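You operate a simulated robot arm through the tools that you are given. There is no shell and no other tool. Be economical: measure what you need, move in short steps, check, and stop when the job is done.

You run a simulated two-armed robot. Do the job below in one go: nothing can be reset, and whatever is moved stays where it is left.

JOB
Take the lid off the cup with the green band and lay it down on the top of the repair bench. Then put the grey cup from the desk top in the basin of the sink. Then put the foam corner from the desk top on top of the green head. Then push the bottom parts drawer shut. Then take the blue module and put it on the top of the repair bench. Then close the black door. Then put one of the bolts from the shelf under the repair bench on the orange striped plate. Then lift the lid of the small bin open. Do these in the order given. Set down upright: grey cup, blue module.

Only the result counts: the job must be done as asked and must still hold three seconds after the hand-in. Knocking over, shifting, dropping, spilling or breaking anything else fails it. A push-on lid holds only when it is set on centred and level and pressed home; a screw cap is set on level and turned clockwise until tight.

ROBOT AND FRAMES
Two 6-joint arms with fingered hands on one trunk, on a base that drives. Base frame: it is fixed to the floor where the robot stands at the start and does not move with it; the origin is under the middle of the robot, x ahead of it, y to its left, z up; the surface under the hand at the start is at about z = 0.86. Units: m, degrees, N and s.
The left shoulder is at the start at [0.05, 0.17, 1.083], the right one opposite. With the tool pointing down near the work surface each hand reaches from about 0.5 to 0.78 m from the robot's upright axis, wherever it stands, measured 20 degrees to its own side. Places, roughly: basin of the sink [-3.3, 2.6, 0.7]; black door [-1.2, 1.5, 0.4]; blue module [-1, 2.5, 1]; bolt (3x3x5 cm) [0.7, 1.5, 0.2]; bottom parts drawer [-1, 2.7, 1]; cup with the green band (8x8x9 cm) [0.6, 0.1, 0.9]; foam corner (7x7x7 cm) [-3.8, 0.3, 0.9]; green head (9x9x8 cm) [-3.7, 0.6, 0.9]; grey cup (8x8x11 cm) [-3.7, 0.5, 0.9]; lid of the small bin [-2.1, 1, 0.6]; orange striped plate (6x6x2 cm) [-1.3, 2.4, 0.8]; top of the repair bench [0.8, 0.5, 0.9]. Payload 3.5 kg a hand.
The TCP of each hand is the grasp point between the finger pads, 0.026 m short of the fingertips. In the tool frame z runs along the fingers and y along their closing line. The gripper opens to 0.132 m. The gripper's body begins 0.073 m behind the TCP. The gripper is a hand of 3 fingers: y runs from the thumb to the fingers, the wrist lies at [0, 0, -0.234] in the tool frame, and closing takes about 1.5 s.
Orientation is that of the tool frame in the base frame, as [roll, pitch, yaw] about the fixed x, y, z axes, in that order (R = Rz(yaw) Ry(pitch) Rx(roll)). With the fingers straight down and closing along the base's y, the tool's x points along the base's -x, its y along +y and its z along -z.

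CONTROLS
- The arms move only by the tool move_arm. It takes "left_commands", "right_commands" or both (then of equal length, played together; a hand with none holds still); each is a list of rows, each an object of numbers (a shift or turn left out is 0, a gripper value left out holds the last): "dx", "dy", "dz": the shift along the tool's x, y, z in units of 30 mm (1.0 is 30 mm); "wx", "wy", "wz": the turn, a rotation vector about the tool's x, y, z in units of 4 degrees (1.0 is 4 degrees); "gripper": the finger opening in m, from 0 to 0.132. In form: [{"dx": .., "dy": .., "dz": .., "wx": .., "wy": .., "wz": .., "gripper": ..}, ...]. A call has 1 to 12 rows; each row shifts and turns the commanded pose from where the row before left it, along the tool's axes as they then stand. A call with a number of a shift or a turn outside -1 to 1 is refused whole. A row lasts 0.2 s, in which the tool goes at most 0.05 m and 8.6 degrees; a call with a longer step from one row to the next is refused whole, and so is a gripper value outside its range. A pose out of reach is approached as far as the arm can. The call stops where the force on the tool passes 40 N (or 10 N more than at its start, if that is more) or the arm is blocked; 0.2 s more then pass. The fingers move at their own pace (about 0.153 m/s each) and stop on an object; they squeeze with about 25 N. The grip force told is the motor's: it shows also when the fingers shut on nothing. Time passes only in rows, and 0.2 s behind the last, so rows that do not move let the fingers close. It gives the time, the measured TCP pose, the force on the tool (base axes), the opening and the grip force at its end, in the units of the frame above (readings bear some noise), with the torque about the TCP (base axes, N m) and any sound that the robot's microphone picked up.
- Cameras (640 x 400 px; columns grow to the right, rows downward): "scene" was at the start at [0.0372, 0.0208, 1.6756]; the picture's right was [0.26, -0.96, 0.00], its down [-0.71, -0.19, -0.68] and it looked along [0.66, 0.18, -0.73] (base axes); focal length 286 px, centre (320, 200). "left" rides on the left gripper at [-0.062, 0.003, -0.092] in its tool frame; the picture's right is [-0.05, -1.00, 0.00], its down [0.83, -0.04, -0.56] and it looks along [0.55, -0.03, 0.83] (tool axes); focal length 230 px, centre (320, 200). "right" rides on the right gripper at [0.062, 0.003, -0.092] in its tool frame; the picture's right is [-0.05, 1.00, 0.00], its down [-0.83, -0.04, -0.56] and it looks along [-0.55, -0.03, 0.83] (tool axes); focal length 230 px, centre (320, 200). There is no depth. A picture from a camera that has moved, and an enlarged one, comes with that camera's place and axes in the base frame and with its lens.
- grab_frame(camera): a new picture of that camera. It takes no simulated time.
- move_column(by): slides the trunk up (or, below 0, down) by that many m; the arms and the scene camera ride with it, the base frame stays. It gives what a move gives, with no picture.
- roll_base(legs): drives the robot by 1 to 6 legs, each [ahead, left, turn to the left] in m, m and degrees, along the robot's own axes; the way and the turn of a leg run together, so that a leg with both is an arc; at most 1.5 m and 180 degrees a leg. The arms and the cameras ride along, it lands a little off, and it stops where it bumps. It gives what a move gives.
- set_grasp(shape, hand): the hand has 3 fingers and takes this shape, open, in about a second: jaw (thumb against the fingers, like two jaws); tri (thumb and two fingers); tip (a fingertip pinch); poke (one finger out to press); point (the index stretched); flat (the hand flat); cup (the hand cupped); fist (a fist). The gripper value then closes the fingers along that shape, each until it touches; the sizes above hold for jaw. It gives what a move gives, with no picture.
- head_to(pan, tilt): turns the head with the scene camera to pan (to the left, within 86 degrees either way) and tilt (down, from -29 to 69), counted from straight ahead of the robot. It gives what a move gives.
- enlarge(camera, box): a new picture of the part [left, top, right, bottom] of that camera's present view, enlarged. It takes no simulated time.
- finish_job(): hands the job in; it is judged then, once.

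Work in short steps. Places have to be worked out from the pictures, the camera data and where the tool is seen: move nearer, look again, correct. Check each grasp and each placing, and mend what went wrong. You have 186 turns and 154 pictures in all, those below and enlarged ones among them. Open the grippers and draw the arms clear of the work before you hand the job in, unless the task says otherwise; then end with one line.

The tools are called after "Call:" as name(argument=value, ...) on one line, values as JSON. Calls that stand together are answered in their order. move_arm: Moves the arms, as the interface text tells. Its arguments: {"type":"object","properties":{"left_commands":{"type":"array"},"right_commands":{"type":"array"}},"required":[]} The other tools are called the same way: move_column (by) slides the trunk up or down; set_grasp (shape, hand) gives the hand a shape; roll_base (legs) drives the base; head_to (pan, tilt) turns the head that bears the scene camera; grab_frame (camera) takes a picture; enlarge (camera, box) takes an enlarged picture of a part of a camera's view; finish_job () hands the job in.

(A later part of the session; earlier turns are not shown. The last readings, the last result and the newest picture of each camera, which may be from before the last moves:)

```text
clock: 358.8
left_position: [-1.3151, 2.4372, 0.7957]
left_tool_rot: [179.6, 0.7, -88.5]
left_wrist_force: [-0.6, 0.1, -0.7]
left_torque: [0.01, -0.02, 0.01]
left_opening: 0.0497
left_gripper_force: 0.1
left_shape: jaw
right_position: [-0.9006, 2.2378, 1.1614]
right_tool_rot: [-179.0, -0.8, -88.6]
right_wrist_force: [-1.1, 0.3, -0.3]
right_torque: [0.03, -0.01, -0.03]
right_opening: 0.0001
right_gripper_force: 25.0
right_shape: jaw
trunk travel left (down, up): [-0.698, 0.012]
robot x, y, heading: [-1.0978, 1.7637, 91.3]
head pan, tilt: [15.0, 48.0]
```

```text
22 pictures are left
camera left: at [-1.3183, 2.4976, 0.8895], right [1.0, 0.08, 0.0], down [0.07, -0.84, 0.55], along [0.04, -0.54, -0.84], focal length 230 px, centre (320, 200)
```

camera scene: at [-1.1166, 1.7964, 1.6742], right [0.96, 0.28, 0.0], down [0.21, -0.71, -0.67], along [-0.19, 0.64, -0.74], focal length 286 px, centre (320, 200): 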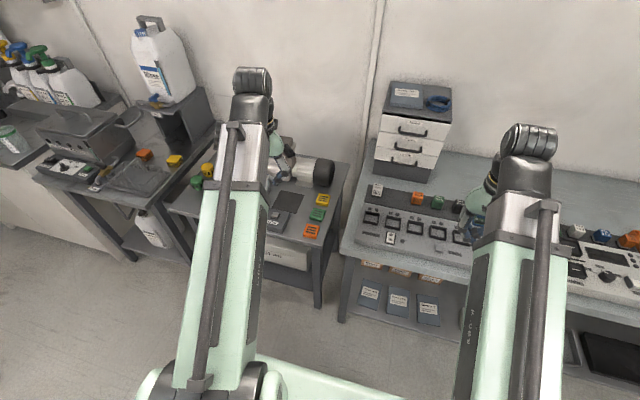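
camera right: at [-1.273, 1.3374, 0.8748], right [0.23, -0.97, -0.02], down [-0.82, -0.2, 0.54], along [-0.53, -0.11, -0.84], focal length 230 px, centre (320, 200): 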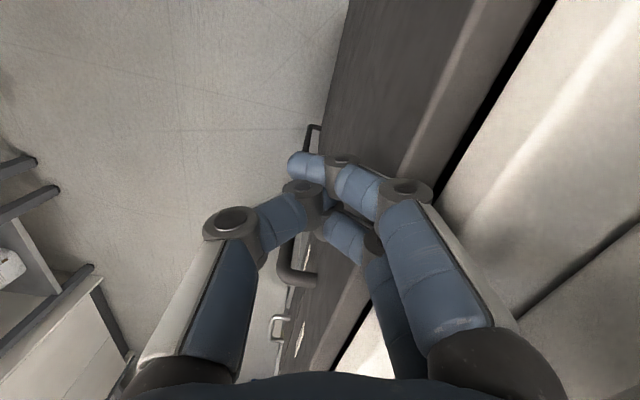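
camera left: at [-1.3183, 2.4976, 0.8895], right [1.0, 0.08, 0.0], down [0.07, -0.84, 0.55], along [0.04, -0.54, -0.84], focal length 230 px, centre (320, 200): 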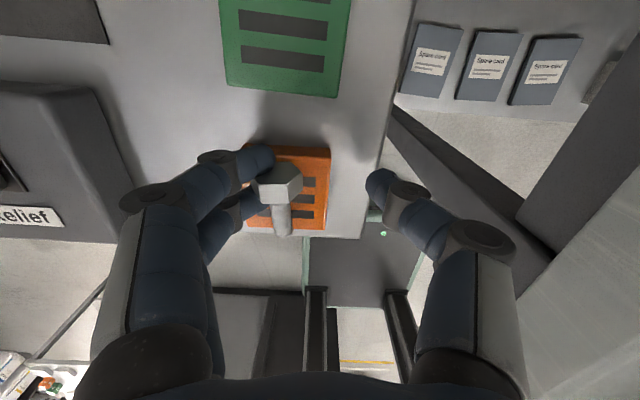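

Call:
move_arm(left_commands=[{"dz": 0.08, "dy": -0.1}, {"dz": 0.08}, {}])

Call:
set_grasp(hand="left", shape="tri")

Call:
grab_frame(camera="left")

```text
clock: 359.6
left_position: [-1.3117, 2.4377, 0.7932]
left_tool_rot: [179.6, 0.9, -88.5]
left_wrist_force: [-3.2, 1.2, 26.5]
left_torque: [-0.14, 1.01, -0.04]
left_opening: 0.0527
left_gripper_force: 0.1
left_shape: jaw
right_position: [-0.9012, 2.2358, 1.1621]
right_tool_rot: [-179.1, -1.0, -88.6]
right_wrist_force: [0.1, 1.0, 0.6]
right_torque: [-0.01, -0.01, -0.02]
right_opening: 0.0002
right_gripper_force: 24.5
right_shape: jaw
trunk travel left (down, up): [-0.698, 0.012]
robot x, y, heading: [-1.0962, 1.7606, 91.3]
head pan, tilt: [15.0, 48.0]
```

```text
clock: 360.5
left_position: [-1.3106, 2.4376, 0.7905]
left_tool_rot: [179.7, 0.6, -88.5]
left_wrist_force: [-0.1, 0.3, -0.3]
left_torque: [0.04, 0.04, 0.03]
left_opening: 0.1321
left_gripper_force: 0.1
left_shape: tri
right_position: [-0.9, 2.2379, 1.1607]
right_tool_rot: [-179.1, -0.9, -88.6]
right_wrist_force: [0.3, -0.9, 0.3]
right_torque: [-0.01, -0.01, 0.01]
right_opening: 0.0
right_gripper_force: 24.7
right_shape: jaw
trunk travel left (down, up): [-0.698, 0.012]
robot x, y, heading: [-1.0961, 1.7598, 91.3]
head pan, tilt: [15.0, 48.0]
```

```text
21 pictures are left
camera left: at [-1.3154, 2.4972, 0.8838], right [1.0, 0.08, 0.0], down [0.07, -0.83, 0.55], along [0.04, -0.55, -0.84], focal length 230 px, centre (320, 200)
```

left: 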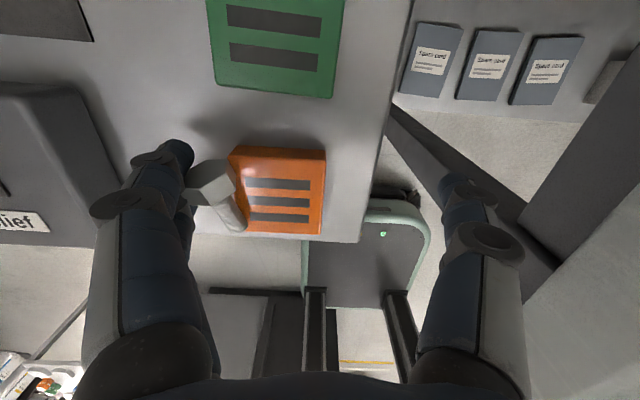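

The bolt moved along with the fingers. I raise slightly to see whether it's still stuck to them.

Call:
move_arm(left_commands=[{"dz": -0.4}, {"dz": -0.8}, {"dz": -0.8}, {}])

Call:
grab_frame(camera="left")

```text
clock: 361.5
left_position: [-1.3105, 2.4357, 0.8515]
left_tool_rot: [179.8, 0.6, -88.5]
left_wrist_force: [-0.3, -0.9, -0.2]
left_torque: [-0.01, -0.04, 0.03]
left_opening: 0.132
left_gripper_force: 0.0
left_shape: tri
right_position: [-0.9023, 2.2383, 1.1616]
right_tool_rot: [-179.1, -0.9, -88.5]
right_wrist_force: [-0.3, -0.1, -0.2]
right_torque: [-0.02, 0.01, -0.02]
right_opening: 0.0
right_gripper_force: 25.1
right_shape: jaw
trunk travel left (down, up): [-0.698, 0.012]
robot x, y, heading: [-1.0923, 1.762, 91.1]
head pan, tilt: [15.0, 48.0]
```

```text
20 pictures are left
camera left: at [-1.3148, 2.4963, 0.9452], right [1.0, 0.08, 0.0], down [0.07, -0.84, 0.55], along [0.04, -0.54, -0.84], focal length 230 px, centre (320, 200)
```

left: 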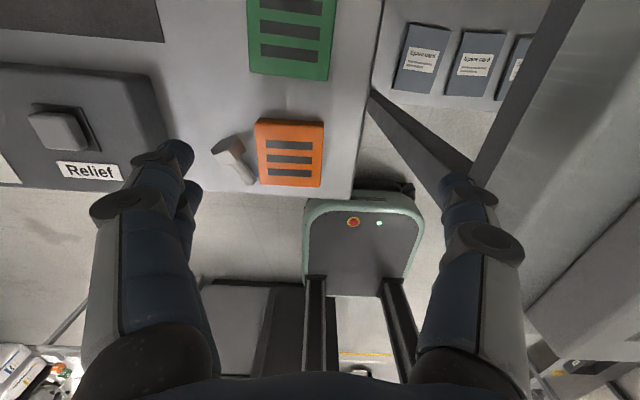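

The bolt is free, lying on the bench just left of the plate (head ≈(-1.388, 2.42), tip ≈(-1.375, 2.385)). I'll regrip it lengthwise: jaw shape, hand turned ~69° so the closing line runs along the bolt.

Call:
set_grasp(hand="left", shape="jaw")

Call:
move_arm(left_commands=[{"dz": -0.8, "gripper": 0.085}, {"dx": 0.31, "dy": 0.81}, {"dx": 0.31, "dy": 0.81}, {"dx": 0.31, "dy": 0.81}, {"wz": 0.96}, {"wz": 0.96}, {"wz": 0.96}, {"wz": 0.96}, {"wz": 0.96}, {"wz": 0.96}, {"wz": 0.96}, {"wz": 0.96}])

Call:
move_arm(left_commands=[{"wz": 0.96}, {"wz": 0.96}, {"wz": 0.96}, {"wz": 0.96}, {"wz": 0.96}, {"wz": 0.96}, {"wz": 0.96}, {"wz": 0.96}, {"wz": 0.96}, {"wz": 0.96}, {}])

Call:
grab_frame(camera="left")

```text
clock: 362.4
left_position: [-1.3107, 2.4347, 0.8511]
left_tool_rot: [179.6, 0.7, -88.5]
left_wrist_force: [-0.5, -0.1, -0.9]
left_torque: [-0.02, 0.0, -0.02]
left_opening: 0.132
left_gripper_force: 0.2
left_shape: jaw
right_position: [-0.9003, 2.2381, 1.16]
right_tool_rot: [-179.2, -0.9, -88.5]
right_wrist_force: [-0.3, -0.5, 0.4]
right_torque: [-0.02, 0.0, 0.01]
right_opening: 0.0
right_gripper_force: 24.9
right_shape: jaw
trunk travel left (down, up): [-0.698, 0.012]
robot x, y, heading: [-1.0991, 1.765, 91.1]
head pan, tilt: [15.0, 48.0]
```

```text
clock: 365.0
left_position: [-1.3839, 2.4075, 0.8746]
left_tool_rot: [179.4, 0.3, -119.3]
left_wrist_force: [0.1, -0.5, -0.3]
left_torque: [0.0, -0.01, 0.0]
left_opening: 0.0852
left_gripper_force: 0.1
left_shape: jaw
right_position: [-0.9002, 2.2383, 1.1607]
right_tool_rot: [-179.0, -1.0, -88.5]
right_wrist_force: [-0.7, 0.1, -0.8]
right_torque: [0.03, -0.02, 0.0]
right_opening: 0.0
right_gripper_force: 24.6
right_shape: jaw
trunk travel left (down, up): [-0.698, 0.012]
robot x, y, heading: [-1.0943, 1.7609, 91.3]
head pan, tilt: [15.0, 48.0]
```

```text
clock: 367.4
left_position: [-1.3831, 2.4057, 0.8746]
left_tool_rot: [179.3, 0.0, -157.6]
left_wrist_force: [0.3, 0.5, -0.2]
left_torque: [0.0, 0.01, 0.0]
left_opening: 0.0855
left_gripper_force: 0.1
left_shape: jaw
right_position: [-0.9, 2.237, 1.1614]
right_tool_rot: [-179.0, -0.9, -88.5]
right_wrist_force: [-0.2, -0.5, 0.3]
right_torque: [-0.03, 0.03, 0.02]
right_opening: 0.0
right_gripper_force: 24.5
right_shape: jaw
trunk travel left (down, up): [-0.698, 0.012]
robot x, y, heading: [-1.097, 1.7605, 91.1]
head pan, tilt: [15.0, 48.0]
```

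```text
19 pictures are left
camera left: at [-1.3266, 2.4317, 0.9683], right [0.43, -0.9, -0.01], down [-0.75, -0.36, 0.56], along [-0.51, -0.23, -0.83], focal length 230 px, centre (320, 200)
```

left: 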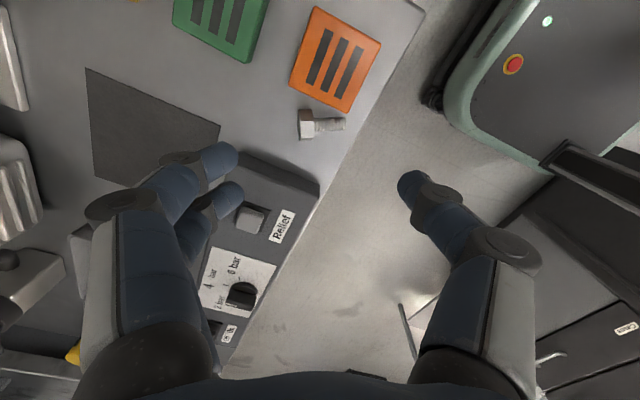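

Bolt axis is aligned. The "Relief" box is close to the fingers, so I turn 10° more, narrow the opening to 0.064, and descend.

Call:
move_arm(left_commands=[{"wz": 0.9, "gripper": 0.064}, {"wz": 0.9}, {"wz": 0.7, "dx": -0.12}, {}, {"dz": 0.8}, {"dz": 0.8}, {"dz": 0.8}, {"dz": 0.5}, {"dz": 0.3}, {}])

Call:
grab_frame(camera="left")

```text
clock: 369.6
left_position: [-1.3815, 2.4081, 0.7803]
left_tool_rot: [179.2, -0.2, -167.6]
left_wrist_force: [-0.1, -0.1, 0.5]
left_torque: [-0.02, 0.0, 0.02]
left_opening: 0.0648
left_gripper_force: 0.1
left_shape: jaw
right_position: [-0.902, 2.2368, 1.1614]
right_tool_rot: [-179.2, -0.9, -88.5]
right_wrist_force: [-0.3, 0.1, 0.3]
right_torque: [0.02, 0.01, 0.02]
right_opening: 0.0001
right_gripper_force: 24.8
right_shape: jaw
trunk travel left (down, up): [-0.698, 0.012]
robot x, y, heading: [-1.0964, 1.7598, 91.5]
head pan, tilt: [15.0, 48.0]
```

```text
18 pictures are left
camera left: at [-1.3202, 2.4237, 0.8727], right [0.27, -0.96, -0.01], down [-0.8, -0.23, 0.56], along [-0.54, -0.14, -0.83], focal length 230 px, centre (320, 200)
```

left: 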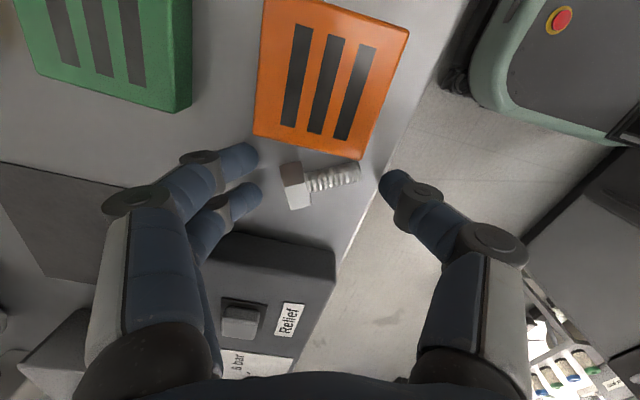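

Fingers straddle the bolt lengthwise. Lowering 5 mm and closing.

Call:
move_arm(left_commands=[{"dz": 0.1}, {"dz": 0.07}, {"gripper": 0.0}, {}, {}, {}, {}])

Call:
grab_frame(camera="left")

```text
clock: 371.2
left_position: [-1.3799, 2.4057, 0.7753]
left_tool_rot: [179.4, -0.2, -167.6]
left_wrist_force: [1.2, -23.3, 10.9]
left_torque: [-1.05, -0.15, -0.25]
left_opening: 0.0383
left_gripper_force: 25.0
left_shape: jaw
right_position: [-0.9006, 2.235, 1.1619]
right_tool_rot: [-179.1, -0.8, -88.5]
right_wrist_force: [-0.5, -0.5, 0.5]
right_torque: [0.03, 0.03, -0.01]
right_opening: 0.0
right_gripper_force: 25.2
right_shape: jaw
trunk travel left (down, up): [-0.698, 0.012]
robot x, y, heading: [-1.097, 1.7603, 91.1]
head pan, tilt: [15.0, 48.0]
```

```text
17 pictures are left
camera left: at [-1.3197, 2.4211, 0.8685], right [0.27, -0.96, -0.01], down [-0.8, -0.23, 0.56], along [-0.54, -0.14, -0.83], focal length 230 px, centre (320, 200)
```

left: 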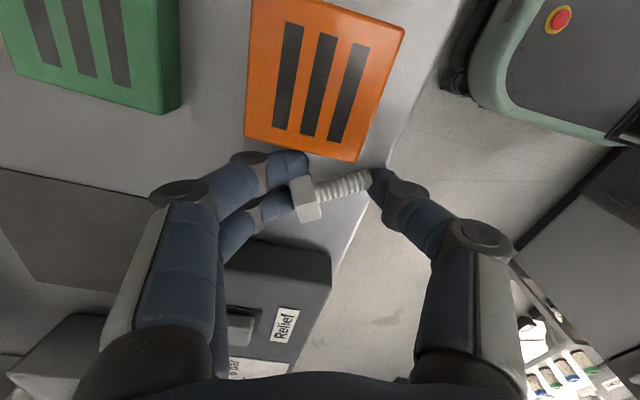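

There's some side load (thumb perhaps on the bench edge). I lift a little to see if the bolt comes along.

Call:
move_arm(left_commands=[{"dz": -0.2}, {"dz": -0.3}, {"dz": -0.5}, {}])

Call:
grab_frame(camera="left")

```text
clock: 372.2
left_position: [-1.3809, 2.4085, 0.8046]
left_tool_rot: [179.2, -0.2, -167.7]
left_wrist_force: [0.3, 0.0, -0.5]
left_torque: [0.02, -0.02, -0.02]
left_opening: 0.0338
left_gripper_force: 25.1
left_shape: jaw
right_position: [-0.9014, 2.2367, 1.1617]
right_tool_rot: [-179.1, -1.0, -88.5]
right_wrist_force: [0.6, -0.2, 0.2]
right_torque: [0.02, -0.02, -0.02]
right_opening: 0.0002
right_gripper_force: 24.8
right_shape: jaw
trunk travel left (down, up): [-0.698, 0.012]
robot x, y, heading: [-1.0996, 1.7634, 91.2]
head pan, tilt: [15.0, 48.0]
```

```text
16 pictures are left
camera left: at [-1.3199, 2.4236, 0.8977], right [0.27, -0.96, -0.01], down [-0.8, -0.23, 0.56], along [-0.54, -0.14, -0.83], focal length 230 px, centre (320, 200)
```

left: 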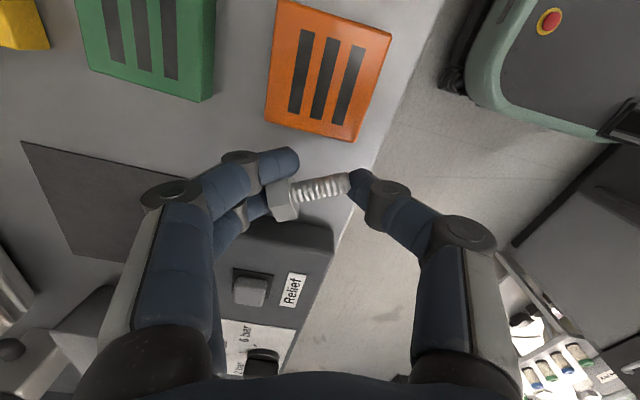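

The bolt is held lengthwise. Moving it over the plate centre and lowering.

Call:
move_arm(left_commands=[{"dz": -0.5}, {"dx": -0.53}, {"dx": -0.53}, {"dx": -0.53, "dy": 0.05}, {}, {"dz": 0.3}, {"dz": 0.2}, {"dz": 0.1}, {}])

Call:
grab_frame(camera="left")

```text
clock: 374.2
left_position: [-1.3333, 2.42, 0.8007]
left_tool_rot: [179.2, -0.3, -167.6]
left_wrist_force: [-0.4, -0.3, -0.6]
left_torque: [-0.03, -0.04, 0.02]
left_opening: 0.0337
left_gripper_force: 24.9
left_shape: jaw
right_position: [-0.9007, 2.2383, 1.1611]
right_tool_rot: [-179.1, -0.9, -88.5]
right_wrist_force: [0.5, -0.7, -0.6]
right_torque: [0.02, 0.0, 0.0]
right_opening: 0.0002
right_gripper_force: 25.2
right_shape: jaw
trunk travel left (down, up): [-0.698, 0.012]
robot x, y, heading: [-1.0991, 1.7634, 91.3]
head pan, tilt: [15.0, 48.0]
```

```text
15 pictures are left
camera left: at [-1.2734, 2.4351, 0.8943], right [0.27, -0.96, -0.01], down [-0.8, -0.23, 0.56], along [-0.54, -0.14, -0.83], focal length 230 px, centre (320, 200)
```

left: 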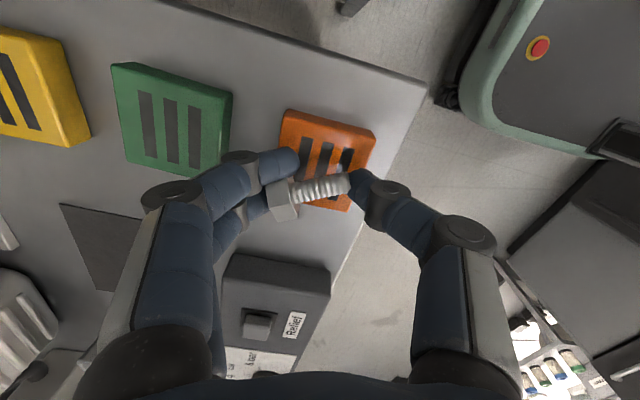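

Bolt centre is ~12 mm west of the plate centre; correcting, then lowering to contact.

Call:
move_arm(left_commands=[{"dx": -0.4}, {"dz": 0.1}, {"dz": 0.08}, {"dz": 0.08}, {"dz": 0.06}, {}])

```text
clock: 375.6
left_position: [-1.322, 2.4225, 0.7934]
left_tool_rot: [179.2, -0.2, -167.7]
left_wrist_force: [-0.1, -3.2, 21.0]
left_torque: [-0.42, -0.03, 0.0]
left_opening: 0.035
left_gripper_force: 24.7
left_shape: jaw
right_position: [-0.9006, 2.236, 1.162]
right_tool_rot: [-179.2, -0.8, -88.6]
right_wrist_force: [0.2, 1.4, 0.9]
right_torque: [-0.01, 0.05, 0.01]
right_opening: 0.0
right_gripper_force: 25.2
right_shape: jaw
trunk travel left (down, up): [-0.698, 0.012]
robot x, y, heading: [-1.0955, 1.7604, 91.3]
head pan, tilt: [15.0, 48.0]
```

Contact. Opening moderately, then rising and checking.

Call:
move_arm(left_commands=[{"gripper": 0.045}, {}, {"gripper": 0.07}, {}, {}, {"dz": -0.3}, {"dz": -0.8}, {"dz": -1}, {"dz": -1}, {}])

Call:
grab_frame(camera="left")

```text
clock: 377.8
left_position: [-1.321, 2.4217, 0.8864]
left_tool_rot: [179.3, -0.2, -167.6]
left_wrist_force: [0.5, -0.3, 0.4]
left_torque: [0.01, -0.01, -0.01]
left_opening: 0.0695
left_gripper_force: 0.0
left_shape: jaw
right_position: [-0.9017, 2.2381, 1.1621]
right_tool_rot: [-179.1, -0.8, -88.6]
right_wrist_force: [-0.2, -1.3, -0.5]
right_torque: [-0.02, 0.02, 0.0]
right_opening: 0.0
right_gripper_force: 25.3
right_shape: jaw
trunk travel left (down, up): [-0.698, 0.012]
robot x, y, heading: [-1.0949, 1.7624, 91.7]
head pan, tilt: [15.0, 48.0]
```

```text
14 pictures are left
camera left: at [-1.2618, 2.4374, 0.9786], right [0.27, -0.96, -0.01], down [-0.8, -0.23, 0.56], along [-0.54, -0.14, -0.83], focal length 230 px, centre (320, 200)
```

left: 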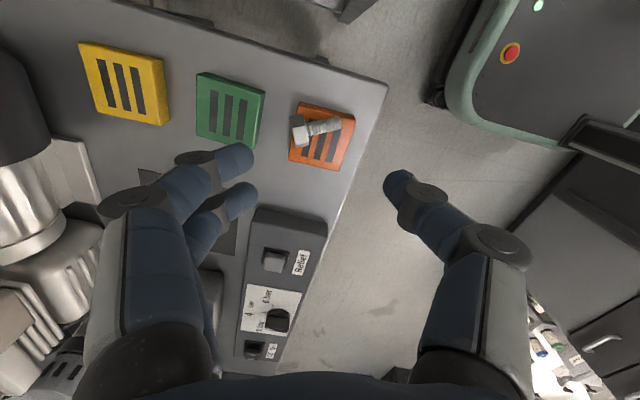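

The bolt rests on the orange plate. Last: the small bin. I raise and unrotate the left hand, then drive west and turn to face south.

Call:
move_arm(left_commands=[{"dz": -1}, {"dz": -1}, {"dz": -1}, {"dz": -1, "wz": -1}, {"dz": -1, "wz": -1}, {"dz": -1, "wz": -1}, {"dz": -1, "wz": -1}, {"dz": -1, "wz": -1}, {"dz": -1, "wz": -1}, {"dz": -0.8, "wz": -1}, {"wz": -1}, {"wz": -1}])

Call:
move_arm(left_commands=[{"wz": -1}, {"wz": -1}, {"wz": -1}, {"wz": -1}, {"wz": -1}, {"wz": -1}, {"wz": -1, "dx": 0.5}, {"wz": -1, "dx": 0.5}, {"wz": -1, "dx": 0.5}, {"wz": -1, "dx": 0.5}, {"wz": -0.8, "dx": 0.5}, {}])

Call:
roll_base(legs=[[0, 1.0, -1], [0, 0, 180]])

Call:
head_to(pan=0, tilt=48)

Call:
grab_frame(camera="scene")

```text
clock: 380.4
left_position: [-1.3186, 2.4179, 1.179]
left_tool_rot: [179.3, 0.3, -131.5]
left_wrist_force: [0.2, 0.5, -1.4]
left_torque: [0.01, 0.0, 0.0]
left_opening: 0.0692
left_gripper_force: 0.2
left_shape: jaw
right_position: [-0.9009, 2.2376, 1.1608]
right_tool_rot: [-179.0, -1.0, -88.5]
right_wrist_force: [0.8, 0.8, 0.7]
right_torque: [-0.04, 0.03, 0.01]
right_opening: 0.0
right_gripper_force: 24.8
right_shape: jaw
trunk travel left (down, up): [-0.698, 0.012]
robot x, y, heading: [-1.0976, 1.7629, 91.3]
head pan, tilt: [15.0, 48.0]
```

```text
clock: 383.0
left_position: [-1.3325, 2.3445, 1.1768]
left_tool_rot: [179.6, 0.6, -88.2]
left_wrist_force: [0.7, 0.7, 0.2]
left_torque: [-0.03, 0.0, 0.01]
left_opening: 0.0693
left_gripper_force: 0.1
left_shape: jaw
right_position: [-0.9009, 2.2377, 1.1615]
right_tool_rot: [-179.1, -0.9, -88.6]
right_wrist_force: [-0.8, -0.3, 0.1]
right_torque: [0.03, -0.01, 0.01]
right_opening: 0.0
right_gripper_force: 25.0
right_shape: jaw
trunk travel left (down, up): [-0.698, 0.012]
robot x, y, heading: [-1.0934, 1.76, 91.3]
head pan, tilt: [15.0, 48.0]
```

```text
clock: 395.5
left_position: [-1.8885, 1.1531, 1.1778]
left_tool_rot: [179.7, 0.7, 89.0]
left_wrist_force: [-0.7, 0.1, -0.7]
left_torque: [-0.01, 0.02, 0.0]
left_opening: 0.0693
left_gripper_force: 0.1
left_shape: jaw
right_position: [-2.3136, 1.2796, 1.1609]
right_tool_rot: [-179.2, -0.9, 88.9]
right_wrist_force: [0.7, 0.2, 0.2]
right_torque: [-0.01, -0.01, 0.02]
right_opening: 0.0
right_gripper_force: 24.7
right_shape: jaw
trunk travel left (down, up): [-0.698, 0.012]
robot x, y, heading: [-2.0965, 1.7478, -91.2]
head pan, tilt: [15.0, 48.0]
```

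```text
clock: 396.3
left_position: [-1.8871, 1.1529, 1.178]
left_tool_rot: [179.6, 0.7, 89.0]
left_wrist_force: [0.3, -0.1, -0.3]
left_torque: [0.01, 0.02, -0.02]
left_opening: 0.0692
left_gripper_force: 0.1
left_shape: jaw
right_position: [-2.313, 1.2794, 1.1619]
right_tool_rot: [-179.2, -0.9, 89.0]
right_wrist_force: [1.2, 0.1, 0.2]
right_torque: [-0.01, -0.01, -0.01]
right_opening: 0.0001
right_gripper_force: 25.1
right_shape: jaw
trunk travel left (down, up): [-0.698, 0.012]
robot x, y, heading: [-2.1016, 1.7475, -91.3]
head pan, tilt: [0.0, 48.0]
```

```text
13 pictures are left
camera scene: at [-2.0989, 1.7074, 1.6742], right [-1.0, 0.02, 0.0], down [0.02, 0.74, -0.67], along [-0.01, -0.67, -0.74], focal length 286 px, centre (320, 200)
```

scene: 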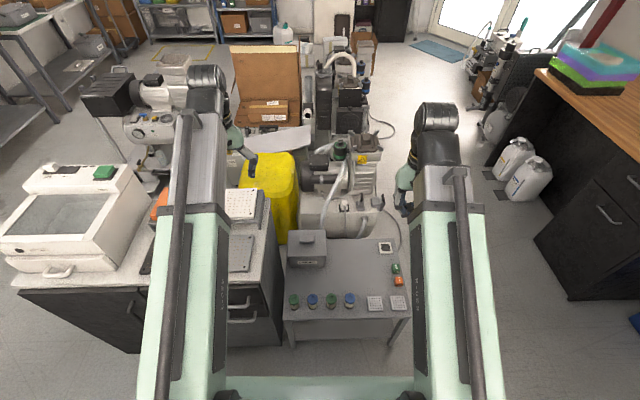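

The small grey bin with a lid stands on the low table ahead. Zooming in.

Call:
enlarge(camera="scene", box=[265, 215, 365, 285])

```text
5.71 times, centred on (315, 250) of scene
camera zoom: at [-2.0989, 1.7074, 1.6742], right [-1.0, 0.02, 0.0], down [0.02, 0.74, -0.67], along [-0.01, -0.67, -0.74], focal length 1634 px, centre (349, -86)
```

zoom: 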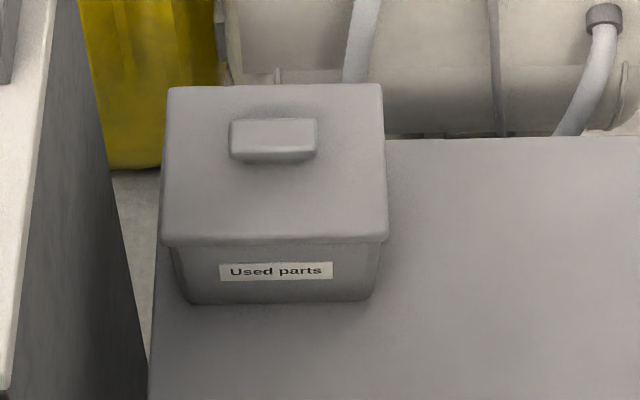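

The bin's lid spans x -2.135…-1.968, y 0.936…1.074 with a block handle at its centre (-2.05, 1.003, ~0.64). I drive 0.1 m closer and bring the right hand above the handle, closing along x so the lid can pivot in the grip.

Call:
roll_base(legs=[[0.1, 0, 1]])

Call:
move_arm(right_commands=[{"dx": -0.49, "dy": 0.74, "gripper": 0.1}, {"dx": -0.49, "dy": 0.74}, {"dx": -0.49, "dy": 0.74}, {"dx": -0.49, "dy": 0.74}, {"dx": -0.49, "dy": 0.74}, {"dx": -0.49, "dy": 0.74}, {"dx": -0.49, "dy": 0.74}, {"dx": -0.49, "dy": 0.74}, {"dx": -0.49, "dy": 0.74}, {"dx": -0.49, "dy": 0.74}, {"dx": -0.49, "dy": 0.74}, {"dx": -0.49, "dy": 0.74}])

Call:
move_arm(right_commands=[{"dz": 1}, {"dz": 1}, {"dz": 1}, {"dz": 1}, {"dz": 1}, {"dz": 1}, {"dz": 1}, {"dz": 1}, {"dz": 1}, {"dz": 1}, {}])

Call:
grab_frame(camera="right")

```text
clock: 397.4
left_position: [-1.8804, 1.0542, 1.1776]
left_tool_rot: [179.7, 0.5, 90.1]
left_wrist_force: [-0.2, -1.1, -0.7]
left_torque: [0.05, 0.02, -0.02]
left_opening: 0.0692
left_gripper_force: 0.0
left_shape: jaw
right_position: [-2.3069, 1.1746, 1.1593]
right_tool_rot: [-179.1, -1.0, 89.9]
right_wrist_force: [0.9, -0.7, 0.0]
right_torque: [0.01, 0.0, 0.01]
right_opening: 0.0
right_gripper_force: 25.0
right_shape: jaw
trunk travel left (down, up): [-0.698, 0.012]
robot x, y, heading: [-2.1023, 1.6432, -90.4]
head pan, tilt: [0.0, 48.0]
```

```text
clock: 400.0
left_position: [-1.8776, 1.058, 1.1771]
left_tool_rot: [179.6, 0.7, 90.0]
left_wrist_force: [-0.2, -0.4, -0.2]
left_torque: [-0.01, -0.02, 0.01]
left_opening: 0.0692
left_gripper_force: 0.0
left_shape: jaw
right_position: [-2.0413, 0.9976, 1.154]
right_tool_rot: [-179.1, -1.0, 90.0]
right_wrist_force: [0.4, -0.6, 0.3]
right_torque: [-0.04, 0.02, -0.01]
right_opening: 0.0994
right_gripper_force: 0.1
right_shape: jaw
trunk travel left (down, up): [-0.698, 0.012]
robot x, y, heading: [-2.0955, 1.6461, -90.3]
head pan, tilt: [0.0, 48.0]
```

```text
clock: 402.4
left_position: [-1.88, 1.0558, 1.1784]
left_tool_rot: [179.6, 0.7, 90.0]
left_wrist_force: [0.9, -0.4, 0.3]
left_torque: [0.02, -0.01, 0.0]
left_opening: 0.0692
left_gripper_force: 0.2
left_shape: jaw
right_position: [-2.0462, 1.0036, 0.8538]
right_tool_rot: [-179.1, -0.9, 90.0]
right_wrist_force: [-0.4, 0.1, 0.0]
right_torque: [0.01, -0.02, 0.0]
right_opening: 0.0999
right_gripper_force: 0.1
right_shape: jaw
trunk travel left (down, up): [-0.698, 0.012]
robot x, y, heading: [-2.0989, 1.6471, -90.1]
head pan, tilt: [0.0, 48.0]
```

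```text
11 pictures are left
camera right: at [-2.0415, 1.0641, 0.9468], right [1.0, -0.05, -0.02], down [-0.04, -0.84, 0.54], along [-0.04, -0.54, -0.84], focal length 230 px, centre (320, 200)
```

right: 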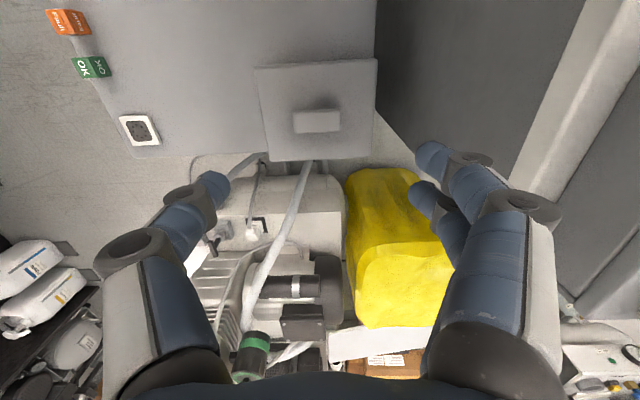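

Handle centre ≈ (-2.053, 0.992), lid z≈0.63. Lowering onto it and closing.

Call:
move_arm(right_commands=[{"dx": -0.39, "dy": -0.23}, {"dz": 1}, {"dz": 1}, {"dz": 1}, {"dz": 1}, {"dz": 1}, {"dz": 0.8}, {"dz": 0.4}, {"gripper": 0.02}, {}, {}, {}])

Call:
grab_frame(camera="right")

```text
clock: 405.0
left_position: [-1.8798, 1.056, 1.1772]
left_tool_rot: [179.7, 0.7, 89.9]
left_wrist_force: [-0.9, -0.3, -0.2]
left_torque: [0.0, -0.03, -0.03]
left_opening: 0.0693
left_gripper_force: 0.0
left_shape: jaw
right_position: [-2.0612, 1.0115, 0.6766]
right_tool_rot: [-179.3, -0.7, 89.8]
right_wrist_force: [0.3, -0.2, 0.4]
right_torque: [-0.01, 0.02, -0.05]
right_opening: 0.0203
right_gripper_force: 0.0
right_shape: jaw
right hand out of reach, approached as far as the arm can: row 6, 7, 8
trunk travel left (down, up): [-0.698, 0.012]
robot x, y, heading: [-2.0987, 1.6481, -90.2]
head pan, tilt: [0.0, 48.0]
```

```text
10 pictures are left
camera right: at [-2.0568, 1.0721, 0.7693], right [1.0, -0.05, -0.01], down [-0.04, -0.84, 0.54], along [-0.04, -0.54, -0.84], focal length 230 px, centre (320, 200)
```

right: 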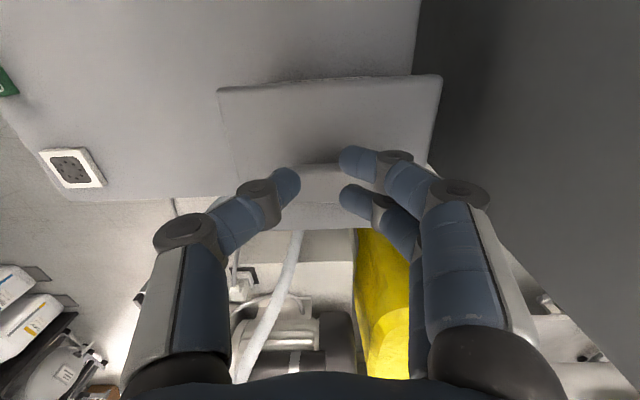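

The arm hit its reach limit just above the handle. I open, raise the hand 10 cm, lower the trunk 12 cm, then re-approach.

Call:
move_arm(right_commands=[{"gripper": 0.1}, {}, {"dz": -1}, {"dz": -1}, {"dz": -1}, {"dz": -1}, {"dz": -0.5}, {}], left_commands=[{"dz": -0.5}, {"dz": -0.5}, {}, {}, {}, {}, {}, {}])

Call:
move_column(by=-0.12)

```text
clock: 406.8
left_position: [-1.8798, 1.057, 1.2069]
left_tool_rot: [179.7, 0.7, 90.0]
left_wrist_force: [-0.3, 0.0, -0.3]
left_torque: [0.0, 0.0, 0.02]
left_opening: 0.0692
left_gripper_force: 0.1
left_shape: jaw
right_position: [-2.06, 1.0081, 0.8119]
right_tool_rot: [-179.2, -0.9, 89.9]
right_wrist_force: [-0.2, -0.5, 0.0]
right_torque: [-0.02, 0.01, -0.01]
right_opening: 0.0997
right_gripper_force: 0.1
right_shape: jaw
trunk travel left (down, up): [-0.698, 0.012]
robot x, y, heading: [-2.1008, 1.6448, -90.5]
head pan, tilt: [0.0, 48.0]
```

```text
clock: 408.3
left_position: [-1.8789, 1.0567, 1.0878]
left_tool_rot: [179.7, 0.7, 90.0]
left_wrist_force: [0.5, -0.1, 0.9]
left_torque: [0.0, 0.0, -0.07]
left_opening: 0.0694
left_gripper_force: 0.0
left_shape: jaw
right_position: [-2.061, 1.0085, 0.6912]
right_tool_rot: [-179.1, -0.9, 89.8]
right_wrist_force: [-0.2, -0.9, 0.5]
right_torque: [-0.02, 0.0, 0.03]
right_opening: 0.0997
right_gripper_force: 0.1
right_shape: jaw
trunk travel left (down, up): [-0.578, 0.132]
robot x, y, heading: [-2.1004, 1.6466, -90.3]
head pan, tilt: [0.0, 48.0]
```

Re-deriving from lid widths: lid z≈0.565, handle at (-2.055, 0.977). Lowering onto it.

Call:
move_arm(right_commands=[{"dx": -0.53, "dy": 0.1}, {"dx": -0.52, "dy": 0.1}, {"dz": 0.8}, {"dz": 0.8}, {"dz": 0.8}, {"dz": 0.4}, {"dz": 0.2}, {}])

Call:
grab_frame(camera="right")

```text
clock: 410.1
left_position: [-1.879, 1.0574, 1.088]
left_tool_rot: [179.7, 0.7, 90.0]
left_wrist_force: [0.7, -0.2, -0.6]
left_torque: [-0.01, 0.02, 0.0]
left_opening: 0.0695
left_gripper_force: 0.0
left_shape: jaw
right_position: [-2.0597, 0.9883, 0.6049]
right_tool_rot: [-179.2, -0.9, 89.9]
right_wrist_force: [-0.2, -0.9, 0.4]
right_torque: [-0.01, 0.01, 0.03]
right_opening: 0.0998
right_gripper_force: 0.1
right_shape: jaw
right hand out of reach, approached as far as the arm can: row 5, 6
trunk travel left (down, up): [-0.578, 0.132]
robot x, y, heading: [-2.1019, 1.6495, -90.5]
head pan, tilt: [0.0, 48.0]
```

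```text
9 pictures are left
camera right: at [-2.0553, 1.0501, 0.6983], right [1.0, -0.05, -0.02], down [-0.04, -0.84, 0.54], along [-0.04, -0.54, -0.84], focal length 230 px, centre (320, 200)
```

right: 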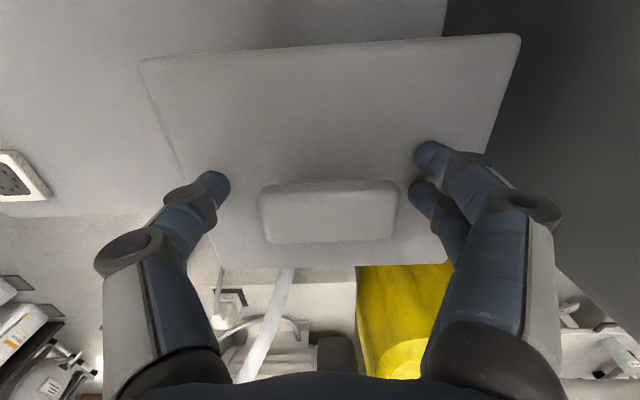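

The fingers straddle the handle but it's 2 cm further on. I drive 2.5 cm forward, lower the trunk 1 cm and close.

Call:
roll_base(legs=[[0.025, 0, 0]])

Call:
move_column(by=-0.01)

Call:
move_arm(right_commands=[{"gripper": 0.03}, {}, {}, {}, {}, {}])

```text
clock: 410.9
left_position: [-1.8808, 1.0305, 1.0878]
left_tool_rot: [179.7, 0.6, 90.0]
left_wrist_force: [0.8, -0.2, 0.1]
left_torque: [0.05, 0.01, -0.03]
left_opening: 0.0694
left_gripper_force: 0.0
left_shape: jaw
right_position: [-2.0599, 0.9641, 0.605]
right_tool_rot: [-179.2, -0.9, 89.9]
right_wrist_force: [-0.1, -1.3, -0.4]
right_torque: [0.0, -0.04, 0.0]
right_opening: 0.0997
right_gripper_force: 0.0
right_shape: jaw
trunk travel left (down, up): [-0.578, 0.132]
robot x, y, heading: [-2.0986, 1.6225, -90.3]
head pan, tilt: [0.0, 48.0]
```

```text
clock: 411.4
left_position: [-1.8803, 1.0325, 1.0798]
left_tool_rot: [179.7, 0.7, 89.9]
left_wrist_force: [-0.1, 1.1, 0.6]
left_torque: [-0.01, 0.05, 0.01]
left_opening: 0.0694
left_gripper_force: 0.1
left_shape: jaw
right_position: [-2.0591, 0.9631, 0.6037]
right_tool_rot: [-179.4, -0.4, 89.9]
right_wrist_force: [-3.0, 4.8, 20.5]
right_torque: [0.0, -1.26, 0.25]
right_opening: 0.0984
right_gripper_force: 0.0
right_shape: jaw
trunk travel left (down, up): [-0.569, 0.141]
robot x, y, heading: [-2.0993, 1.6188, -90.4]
head pan, tilt: [0.0, 48.0]
stopped: the force on the tool passed its limit at 43 N (the readings are from after the stop); the commanded pose is now the measured one
```

```text
clock: 412.8
left_position: [-1.8814, 1.0337, 1.0793]
left_tool_rot: [179.8, 0.8, 89.9]
left_wrist_force: [-0.2, 0.5, 0.1]
left_torque: [0.04, -0.01, 0.02]
left_opening: 0.0694
left_gripper_force: 0.0
left_shape: jaw
right_position: [-2.0603, 0.9621, 0.6022]
right_tool_rot: [-179.3, -0.4, 89.8]
right_wrist_force: [-16.3, -7.8, 33.8]
right_torque: [-0.18, 0.35, -0.23]
right_opening: 0.0497
right_gripper_force: 24.9
right_shape: jaw
trunk travel left (down, up): [-0.569, 0.141]
robot x, y, heading: [-2.1015, 1.6187, -90.5]
head pan, tilt: [0.0, 48.0]
```

The handle is gripped (opening 50 mm). I begin lifting along a small arc, watching forces.

Call:
move_arm(right_commands=[{"dz": -0.17}, {"dz": -0.2, "dx": -0.08}, {"dz": -0.3, "dx": -0.2}, {"dz": -0.3, "dx": -0.25}, {}])

Call:
grab_frame(camera="right")

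```text
clock: 414.0
left_position: [-1.88, 1.0282, 1.0756]
left_tool_rot: [179.7, 0.6, 89.9]
left_wrist_force: [0.4, -0.3, 0.0]
left_torque: [-0.02, 0.0, 0.03]
left_opening: 0.0695
left_gripper_force: 0.1
left_shape: jaw
right_position: [-2.0605, 0.9487, 0.6266]
right_tool_rot: [-179.3, -0.7, 89.8]
right_wrist_force: [-7.0, -18.6, -35.6]
right_torque: [0.26, -0.07, -1.03]
right_opening: 0.0482
right_gripper_force: 24.8
right_shape: jaw
right hand out of reach, approached as far as the arm can: row 4
trunk travel left (down, up): [-0.569, 0.141]
robot x, y, heading: [-2.0999, 1.6188, -90.3]
head pan, tilt: [0.0, 48.0]
```

```text
8 pictures are left
camera right: at [-2.056, 1.0087, 0.7199], right [1.0, -0.05, -0.01], down [-0.04, -0.84, 0.54], along [-0.04, -0.54, -0.84], focal length 230 px, centre (320, 200)
```

right: 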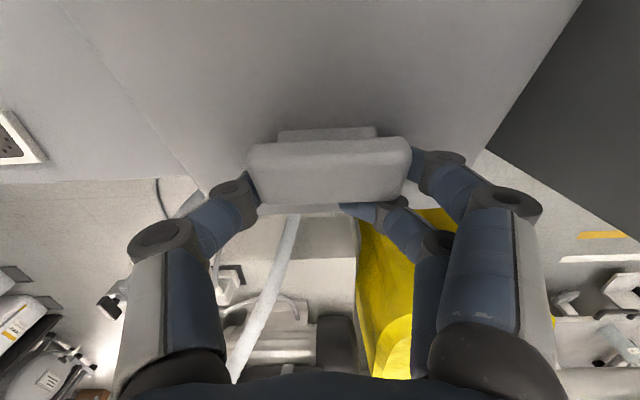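

The lid is turning up with the grip; the pull is toward -y. I ease forward 1.5 cm with the base and continue the arc.

Call:
roll_base(legs=[[0.018, 0, 0]])

Call:
move_arm(right_commands=[{"dz": -0.15}, {"dz": -0.15}, {}])

```text
clock: 414.8
left_position: [-1.8806, 1.0148, 1.0807]
left_tool_rot: [179.7, 0.7, 89.9]
left_wrist_force: [-0.6, -0.6, 0.5]
left_torque: [-0.01, -0.01, -0.02]
left_opening: 0.0692
left_gripper_force: 0.0
left_shape: jaw
right_position: [-2.0593, 0.9331, 0.6317]
right_tool_rot: [-179.5, -0.5, 89.9]
right_wrist_force: [-9.6, 10.6, 12.6]
right_torque: [0.4, -0.53, 0.05]
right_opening: 0.0478
right_gripper_force: 25.1
right_shape: jaw
trunk travel left (down, up): [-0.569, 0.141]
robot x, y, heading: [-2.1015, 1.6011, -90.3]
head pan, tilt: [0.0, 48.0]
```

```text
clock: 415.6
left_position: [-1.8805, 1.0112, 1.0755]
left_tool_rot: [179.7, 0.5, 90.0]
left_wrist_force: [-0.5, 0.2, 0.4]
left_torque: [0.02, 0.02, 0.0]
left_opening: 0.0692
left_gripper_force: 0.0
left_shape: jaw
right_position: [-2.0599, 0.9301, 0.6374]
right_tool_rot: [-179.2, -0.7, 89.9]
right_wrist_force: [-7.7, -10.5, -30.4]
right_torque: [-0.13, -0.16, -0.14]
right_opening: 0.0484
right_gripper_force: 24.8
right_shape: jaw
trunk travel left (down, up): [-0.569, 0.141]
robot x, y, heading: [-2.1018, 1.6015, -90.5]
head pan, tilt: [0.0, 48.0]
```

The arc suggests a hinge near (y 0.917, z 0.589), so the lid is at ~50°. Next I push mostly -y with the arm.

Call:
move_arm(right_commands=[{"dx": -0.2}, {"dx": -0.25}, {"dx": -0.25}, {"dx": -0.2, "dz": 0.05}, {}])

Call:
grab_frame(camera="right")

```text
clock: 416.8
left_position: [-1.8792, 1.0113, 1.0761]
left_tool_rot: [179.7, 0.5, 90.1]
left_wrist_force: [-0.8, 0.1, 0.3]
left_torque: [-0.01, -0.03, -0.01]
left_opening: 0.069
left_gripper_force: 0.1
left_shape: jaw
right_position: [-2.0636, 0.9246, 0.6419]
right_tool_rot: [-179.4, -0.8, 90.0]
right_wrist_force: [2.2, -8.2, -36.9]
right_torque: [-0.07, 0.54, -0.36]
right_opening: 0.0486
right_gripper_force: 24.9
right_shape: jaw
right hand out of reach, approached as far as the arm can: row 2, 3, 4
trunk travel left (down, up): [-0.569, 0.141]
robot x, y, heading: [-2.1012, 1.6024, -89.9]
head pan, tilt: [0.0, 48.0]
```

```text
7 pictures are left
camera right: at [-2.06, 0.9851, 0.7356], right [1.0, -0.05, -0.01], down [-0.04, -0.84, 0.54], along [-0.04, -0.54, -0.84], focal length 230 px, centre (320, 200)
```

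right: 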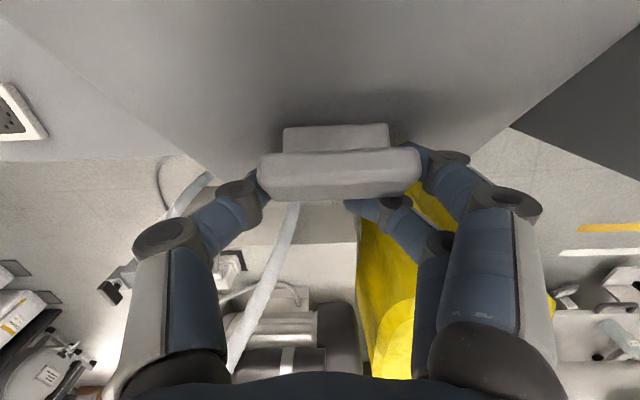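

Call:
roll_base(legs=[[0.02, 0, 0]])

```text
clock: 417.6
left_position: [-1.8817, 0.9914, 1.0763]
left_tool_rot: [179.7, 0.6, 90.1]
left_wrist_force: [0.3, -0.4, 0.2]
left_torque: [-0.02, 0.0, 0.03]
left_opening: 0.0693
left_gripper_force: 0.1
left_shape: jaw
right_position: [-2.0645, 0.9037, 0.6442]
right_tool_rot: [-179.5, -0.8, 89.8]
right_wrist_force: [-1.2, 5.1, -20.6]
right_torque: [0.3, 0.35, -0.06]
right_opening: 0.0475
right_gripper_force: 25.1
right_shape: jaw
trunk travel left (down, up): [-0.569, 0.141]
robot x, y, heading: [-2.0988, 1.5818, -90.3]
head pan, tilt: [0.0, 48.0]
```

Call:
enlarge(camera="scene", box=[220, 190, 440, 330])

```text
2.86 times, centred on (330, 260) of scene
camera zoom: at [-2.1003, 1.5419, 1.5451], right [-1.0, 0.01, 0.0], down [0.0, 0.74, -0.67], along [0.0, -0.67, -0.74], focal length 817 px, centre (291, 29)
```

zoom: 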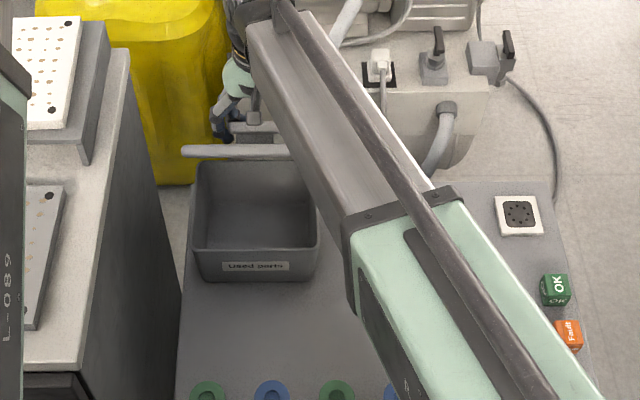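

The lid is at ~56° (edge-on in the head view), bin in place. Fitting the arc gives a hinge near (0.894, 0.57). I continue forward 3 cm with the base.

Call:
roll_base(legs=[[0.03, 0, 0]])

```text
clock: 418.5
left_position: [-1.8786, 0.9759, 1.0781]
left_tool_rot: [179.6, 0.7, 90.3]
left_wrist_force: [0.2, -0.3, -0.3]
left_torque: [-0.02, 0.01, 0.04]
left_opening: 0.0693
left_gripper_force: 0.1
left_shape: jaw
right_position: [-2.0657, 0.8898, 0.6414]
right_tool_rot: [-179.0, -1.3, 90.3]
right_wrist_force: [-1.6, 5.0, -12.0]
right_torque: [0.12, 0.15, 0.32]
right_opening: 0.0481
right_gripper_force: 25.4
right_shape: jaw
trunk travel left (down, up): [-0.569, 0.141]
robot x, y, heading: [-2.1048, 1.5645, -90.1]
head pan, tilt: [0.0, 48.0]
stopped in leg 1: the robot was blocked; the commanded pose is now the measured one
```

The base is blocked by the table. I try to get a few more millimetres with the arm, following the arc down slightly.

Call:
move_arm(right_commands=[{"dx": -0.4, "dz": 0.05}, {"dx": -0.4, "dz": 0.05}, {"dx": -0.4, "dz": 0.1}, {}])

```text
clock: 419.3
left_position: [-1.8769, 0.9751, 1.078]
left_tool_rot: [179.6, 0.6, 90.4]
left_wrist_force: [0.0, -0.6, 0.2]
left_torque: [-0.01, -0.03, -0.01]
left_opening: 0.0693
left_gripper_force: 0.1
left_shape: jaw
right_position: [-2.07, 0.8871, 0.6414]
right_tool_rot: [-179.3, -1.6, 90.7]
right_wrist_force: [7.5, 5.2, -16.3]
right_torque: [0.1, 0.26, 0.4]
right_opening: 0.0479
right_gripper_force: 24.5
right_shape: jaw
right hand out of reach, approached as far as the arm can: row 1, 2, 3
trunk travel left (down, up): [-0.569, 0.141]
robot x, y, heading: [-2.1023, 1.5655, -89.8]
head pan, tilt: [0.0, 48.0]
stopped in row 3 (right hand): the force on the tool passed its limit at 41 N (the readings are from after the stop); the commanded pose is now the measured one
```

At the arm's limit (lid ~68°). I open the fingers and check whether the lid holds by itself.

Call:
move_arm(right_commands=[{"gripper": 0.1}, {}, {}, {}, {}])

Call:
grab_frame(camera="right")

```text
clock: 420.5
left_position: [-1.8786, 0.9741, 1.0769]
left_tool_rot: [179.7, 0.6, 90.3]
left_wrist_force: [0.8, 0.4, -0.2]
left_torque: [-0.02, -0.01, 0.02]
left_opening: 0.0696
left_gripper_force: 0.1
left_shape: jaw
right_position: [-2.0712, 0.8855, 0.6443]
right_tool_rot: [-179.2, -1.2, 90.5]
right_wrist_force: [0.2, -0.2, 0.4]
right_torque: [0.0, -0.01, 0.01]
right_opening: 0.1001
right_gripper_force: 0.0
right_shape: jaw
trunk travel left (down, up): [-0.569, 0.141]
robot x, y, heading: [-2.1056, 1.5596, -90.1]
head pan, tilt: [0.0, 48.0]
```

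```text
5 pictures are left
camera right: at [-2.0674, 0.946, 0.7373], right [1.0, -0.04, -0.01], down [-0.03, -0.84, 0.54], along [-0.04, -0.54, -0.84], focal length 230 px, centre (320, 200)
```

right: 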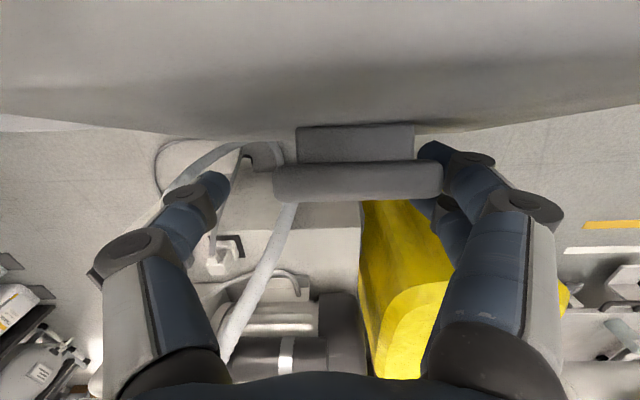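

The lid stays up by itself. To open it further, I raise the hand, move it to the near side of the lid, and push the underside back.

Call:
move_arm(right_commands=[{"dz": -0.5}, {"dz": -1}, {"dz": -1}, {"dz": -1}, {"dz": -1}, {"dz": -1}, {"dz": -1}, {"dz": -1}, {"dz": -1}, {"dx": 0.9, "gripper": 0.0}, {"dx": 0.9}, {"dx": 0.9}])

Call:
move_arm(right_commands=[{"dx": 0.9}, {"dx": 0.9}, {"dx": 0.9}, {}])

Call:
grab_frame(camera="right")

```text
clock: 423.1
left_position: [-1.8773, 0.9743, 1.0783]
left_tool_rot: [179.7, 0.6, 90.3]
left_wrist_force: [-0.6, 0.5, -0.5]
left_torque: [-0.02, 0.0, -0.01]
left_opening: 0.0694
left_gripper_force: 0.1
left_shape: jaw
right_position: [-2.0679, 0.9627, 0.9004]
right_tool_rot: [-179.2, -1.2, 90.5]
right_wrist_force: [0.3, -0.5, 0.4]
right_torque: [-0.02, -0.01, -0.04]
right_opening: 0.0001
right_gripper_force: 25.3
right_shape: jaw
trunk travel left (down, up): [-0.569, 0.141]
robot x, y, heading: [-2.1026, 1.5648, -90.1]
head pan, tilt: [0.0, 48.0]
```

```text
clock: 424.1
left_position: [-1.8782, 0.9747, 1.0778]
left_tool_rot: [179.7, 0.5, 90.3]
left_wrist_force: [0.8, 0.1, 0.4]
left_torque: [-0.01, -0.03, 0.01]
left_opening: 0.0695
left_gripper_force: 0.1
left_shape: jaw
right_position: [-2.0678, 1.042, 0.9019]
right_tool_rot: [-179.2, -1.2, 90.5]
right_wrist_force: [0.4, 0.4, -0.8]
right_torque: [-0.05, -0.02, 0.0]
right_opening: 0.0
right_gripper_force: 25.3
right_shape: jaw
trunk travel left (down, up): [-0.569, 0.141]
robot x, y, heading: [-2.1008, 1.5657, -90.0]
head pan, tilt: [0.0, 48.0]
```

```text
4 pictures are left
camera right: at [-2.0643, 1.1023, 0.9954], right [1.0, -0.04, -0.01], down [-0.03, -0.84, 0.54], along [-0.04, -0.54, -0.84], focal length 230 px, centre (320, 200)
```

right: 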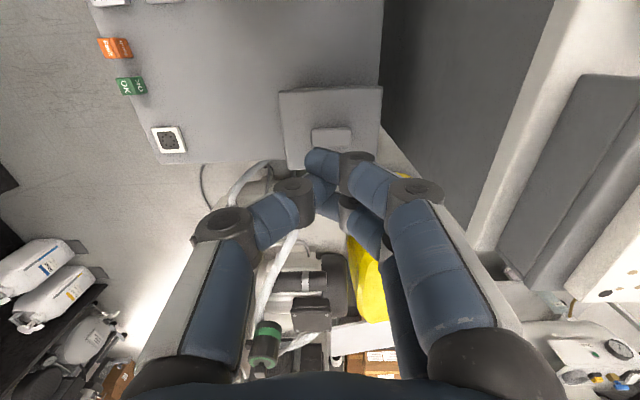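

The lid fell shut again (it had only rested on my hand), so it must be pushed past vertical. Plan: lift again with the right hand, support it underneath with the left, then push on with the left. First, regrip the handle.

Call:
move_arm(right_commands=[{"dx": -0.9, "dy": 0.1, "gripper": 0.1}, {"dx": -0.9, "dy": 0.1}, {"dx": -0.83, "dy": 0.1}, {"dz": 1}, {"dz": 1}, {"dz": 1}, {"dz": 1}, {"dz": 1}, {"dz": 1}, {"dz": 1}, {"dz": 1}, {}])

Call:
move_arm(right_commands=[{"dz": 0.8}, {"dz": 0.5}, {"dz": 0.3}, {"dz": 0.2}, {}])

```text
clock: 426.7
left_position: [-1.8788, 0.9761, 1.0781]
left_tool_rot: [179.7, 0.7, 90.4]
left_wrist_force: [0.8, -0.6, 0.0]
left_torque: [0.02, -0.02, -0.02]
left_opening: 0.0692
left_gripper_force: 0.0
left_shape: jaw
right_position: [-2.0628, 0.9699, 0.6616]
right_tool_rot: [-179.3, -1.2, 90.6]
right_wrist_force: [0.1, -0.5, 0.8]
right_torque: [0.01, -0.01, -0.02]
right_opening: 0.0995
right_gripper_force: 0.0
right_shape: jaw
trunk travel left (down, up): [-0.569, 0.141]
robot x, y, heading: [-2.0999, 1.5581, -90.3]
head pan, tilt: [0.0, 48.0]
```

```text
clock: 427.9
left_position: [-1.8784, 0.9738, 1.0781]
left_tool_rot: [179.7, 0.6, 90.3]
left_wrist_force: [0.1, -0.6, 0.0]
left_torque: [0.0, -0.03, 0.01]
left_opening: 0.0695
left_gripper_force: 0.0
left_shape: jaw
right_position: [-2.0638, 0.9697, 0.6048]
right_tool_rot: [-179.2, -1.2, 90.5]
right_wrist_force: [0.4, -0.6, 0.1]
right_torque: [0.02, 0.02, -0.01]
right_opening: 0.0997
right_gripper_force: 0.2
right_shape: jaw
trunk travel left (down, up): [-0.569, 0.141]
robot x, y, heading: [-2.1041, 1.5623, -89.9]
head pan, tilt: [0.0, 48.0]
```

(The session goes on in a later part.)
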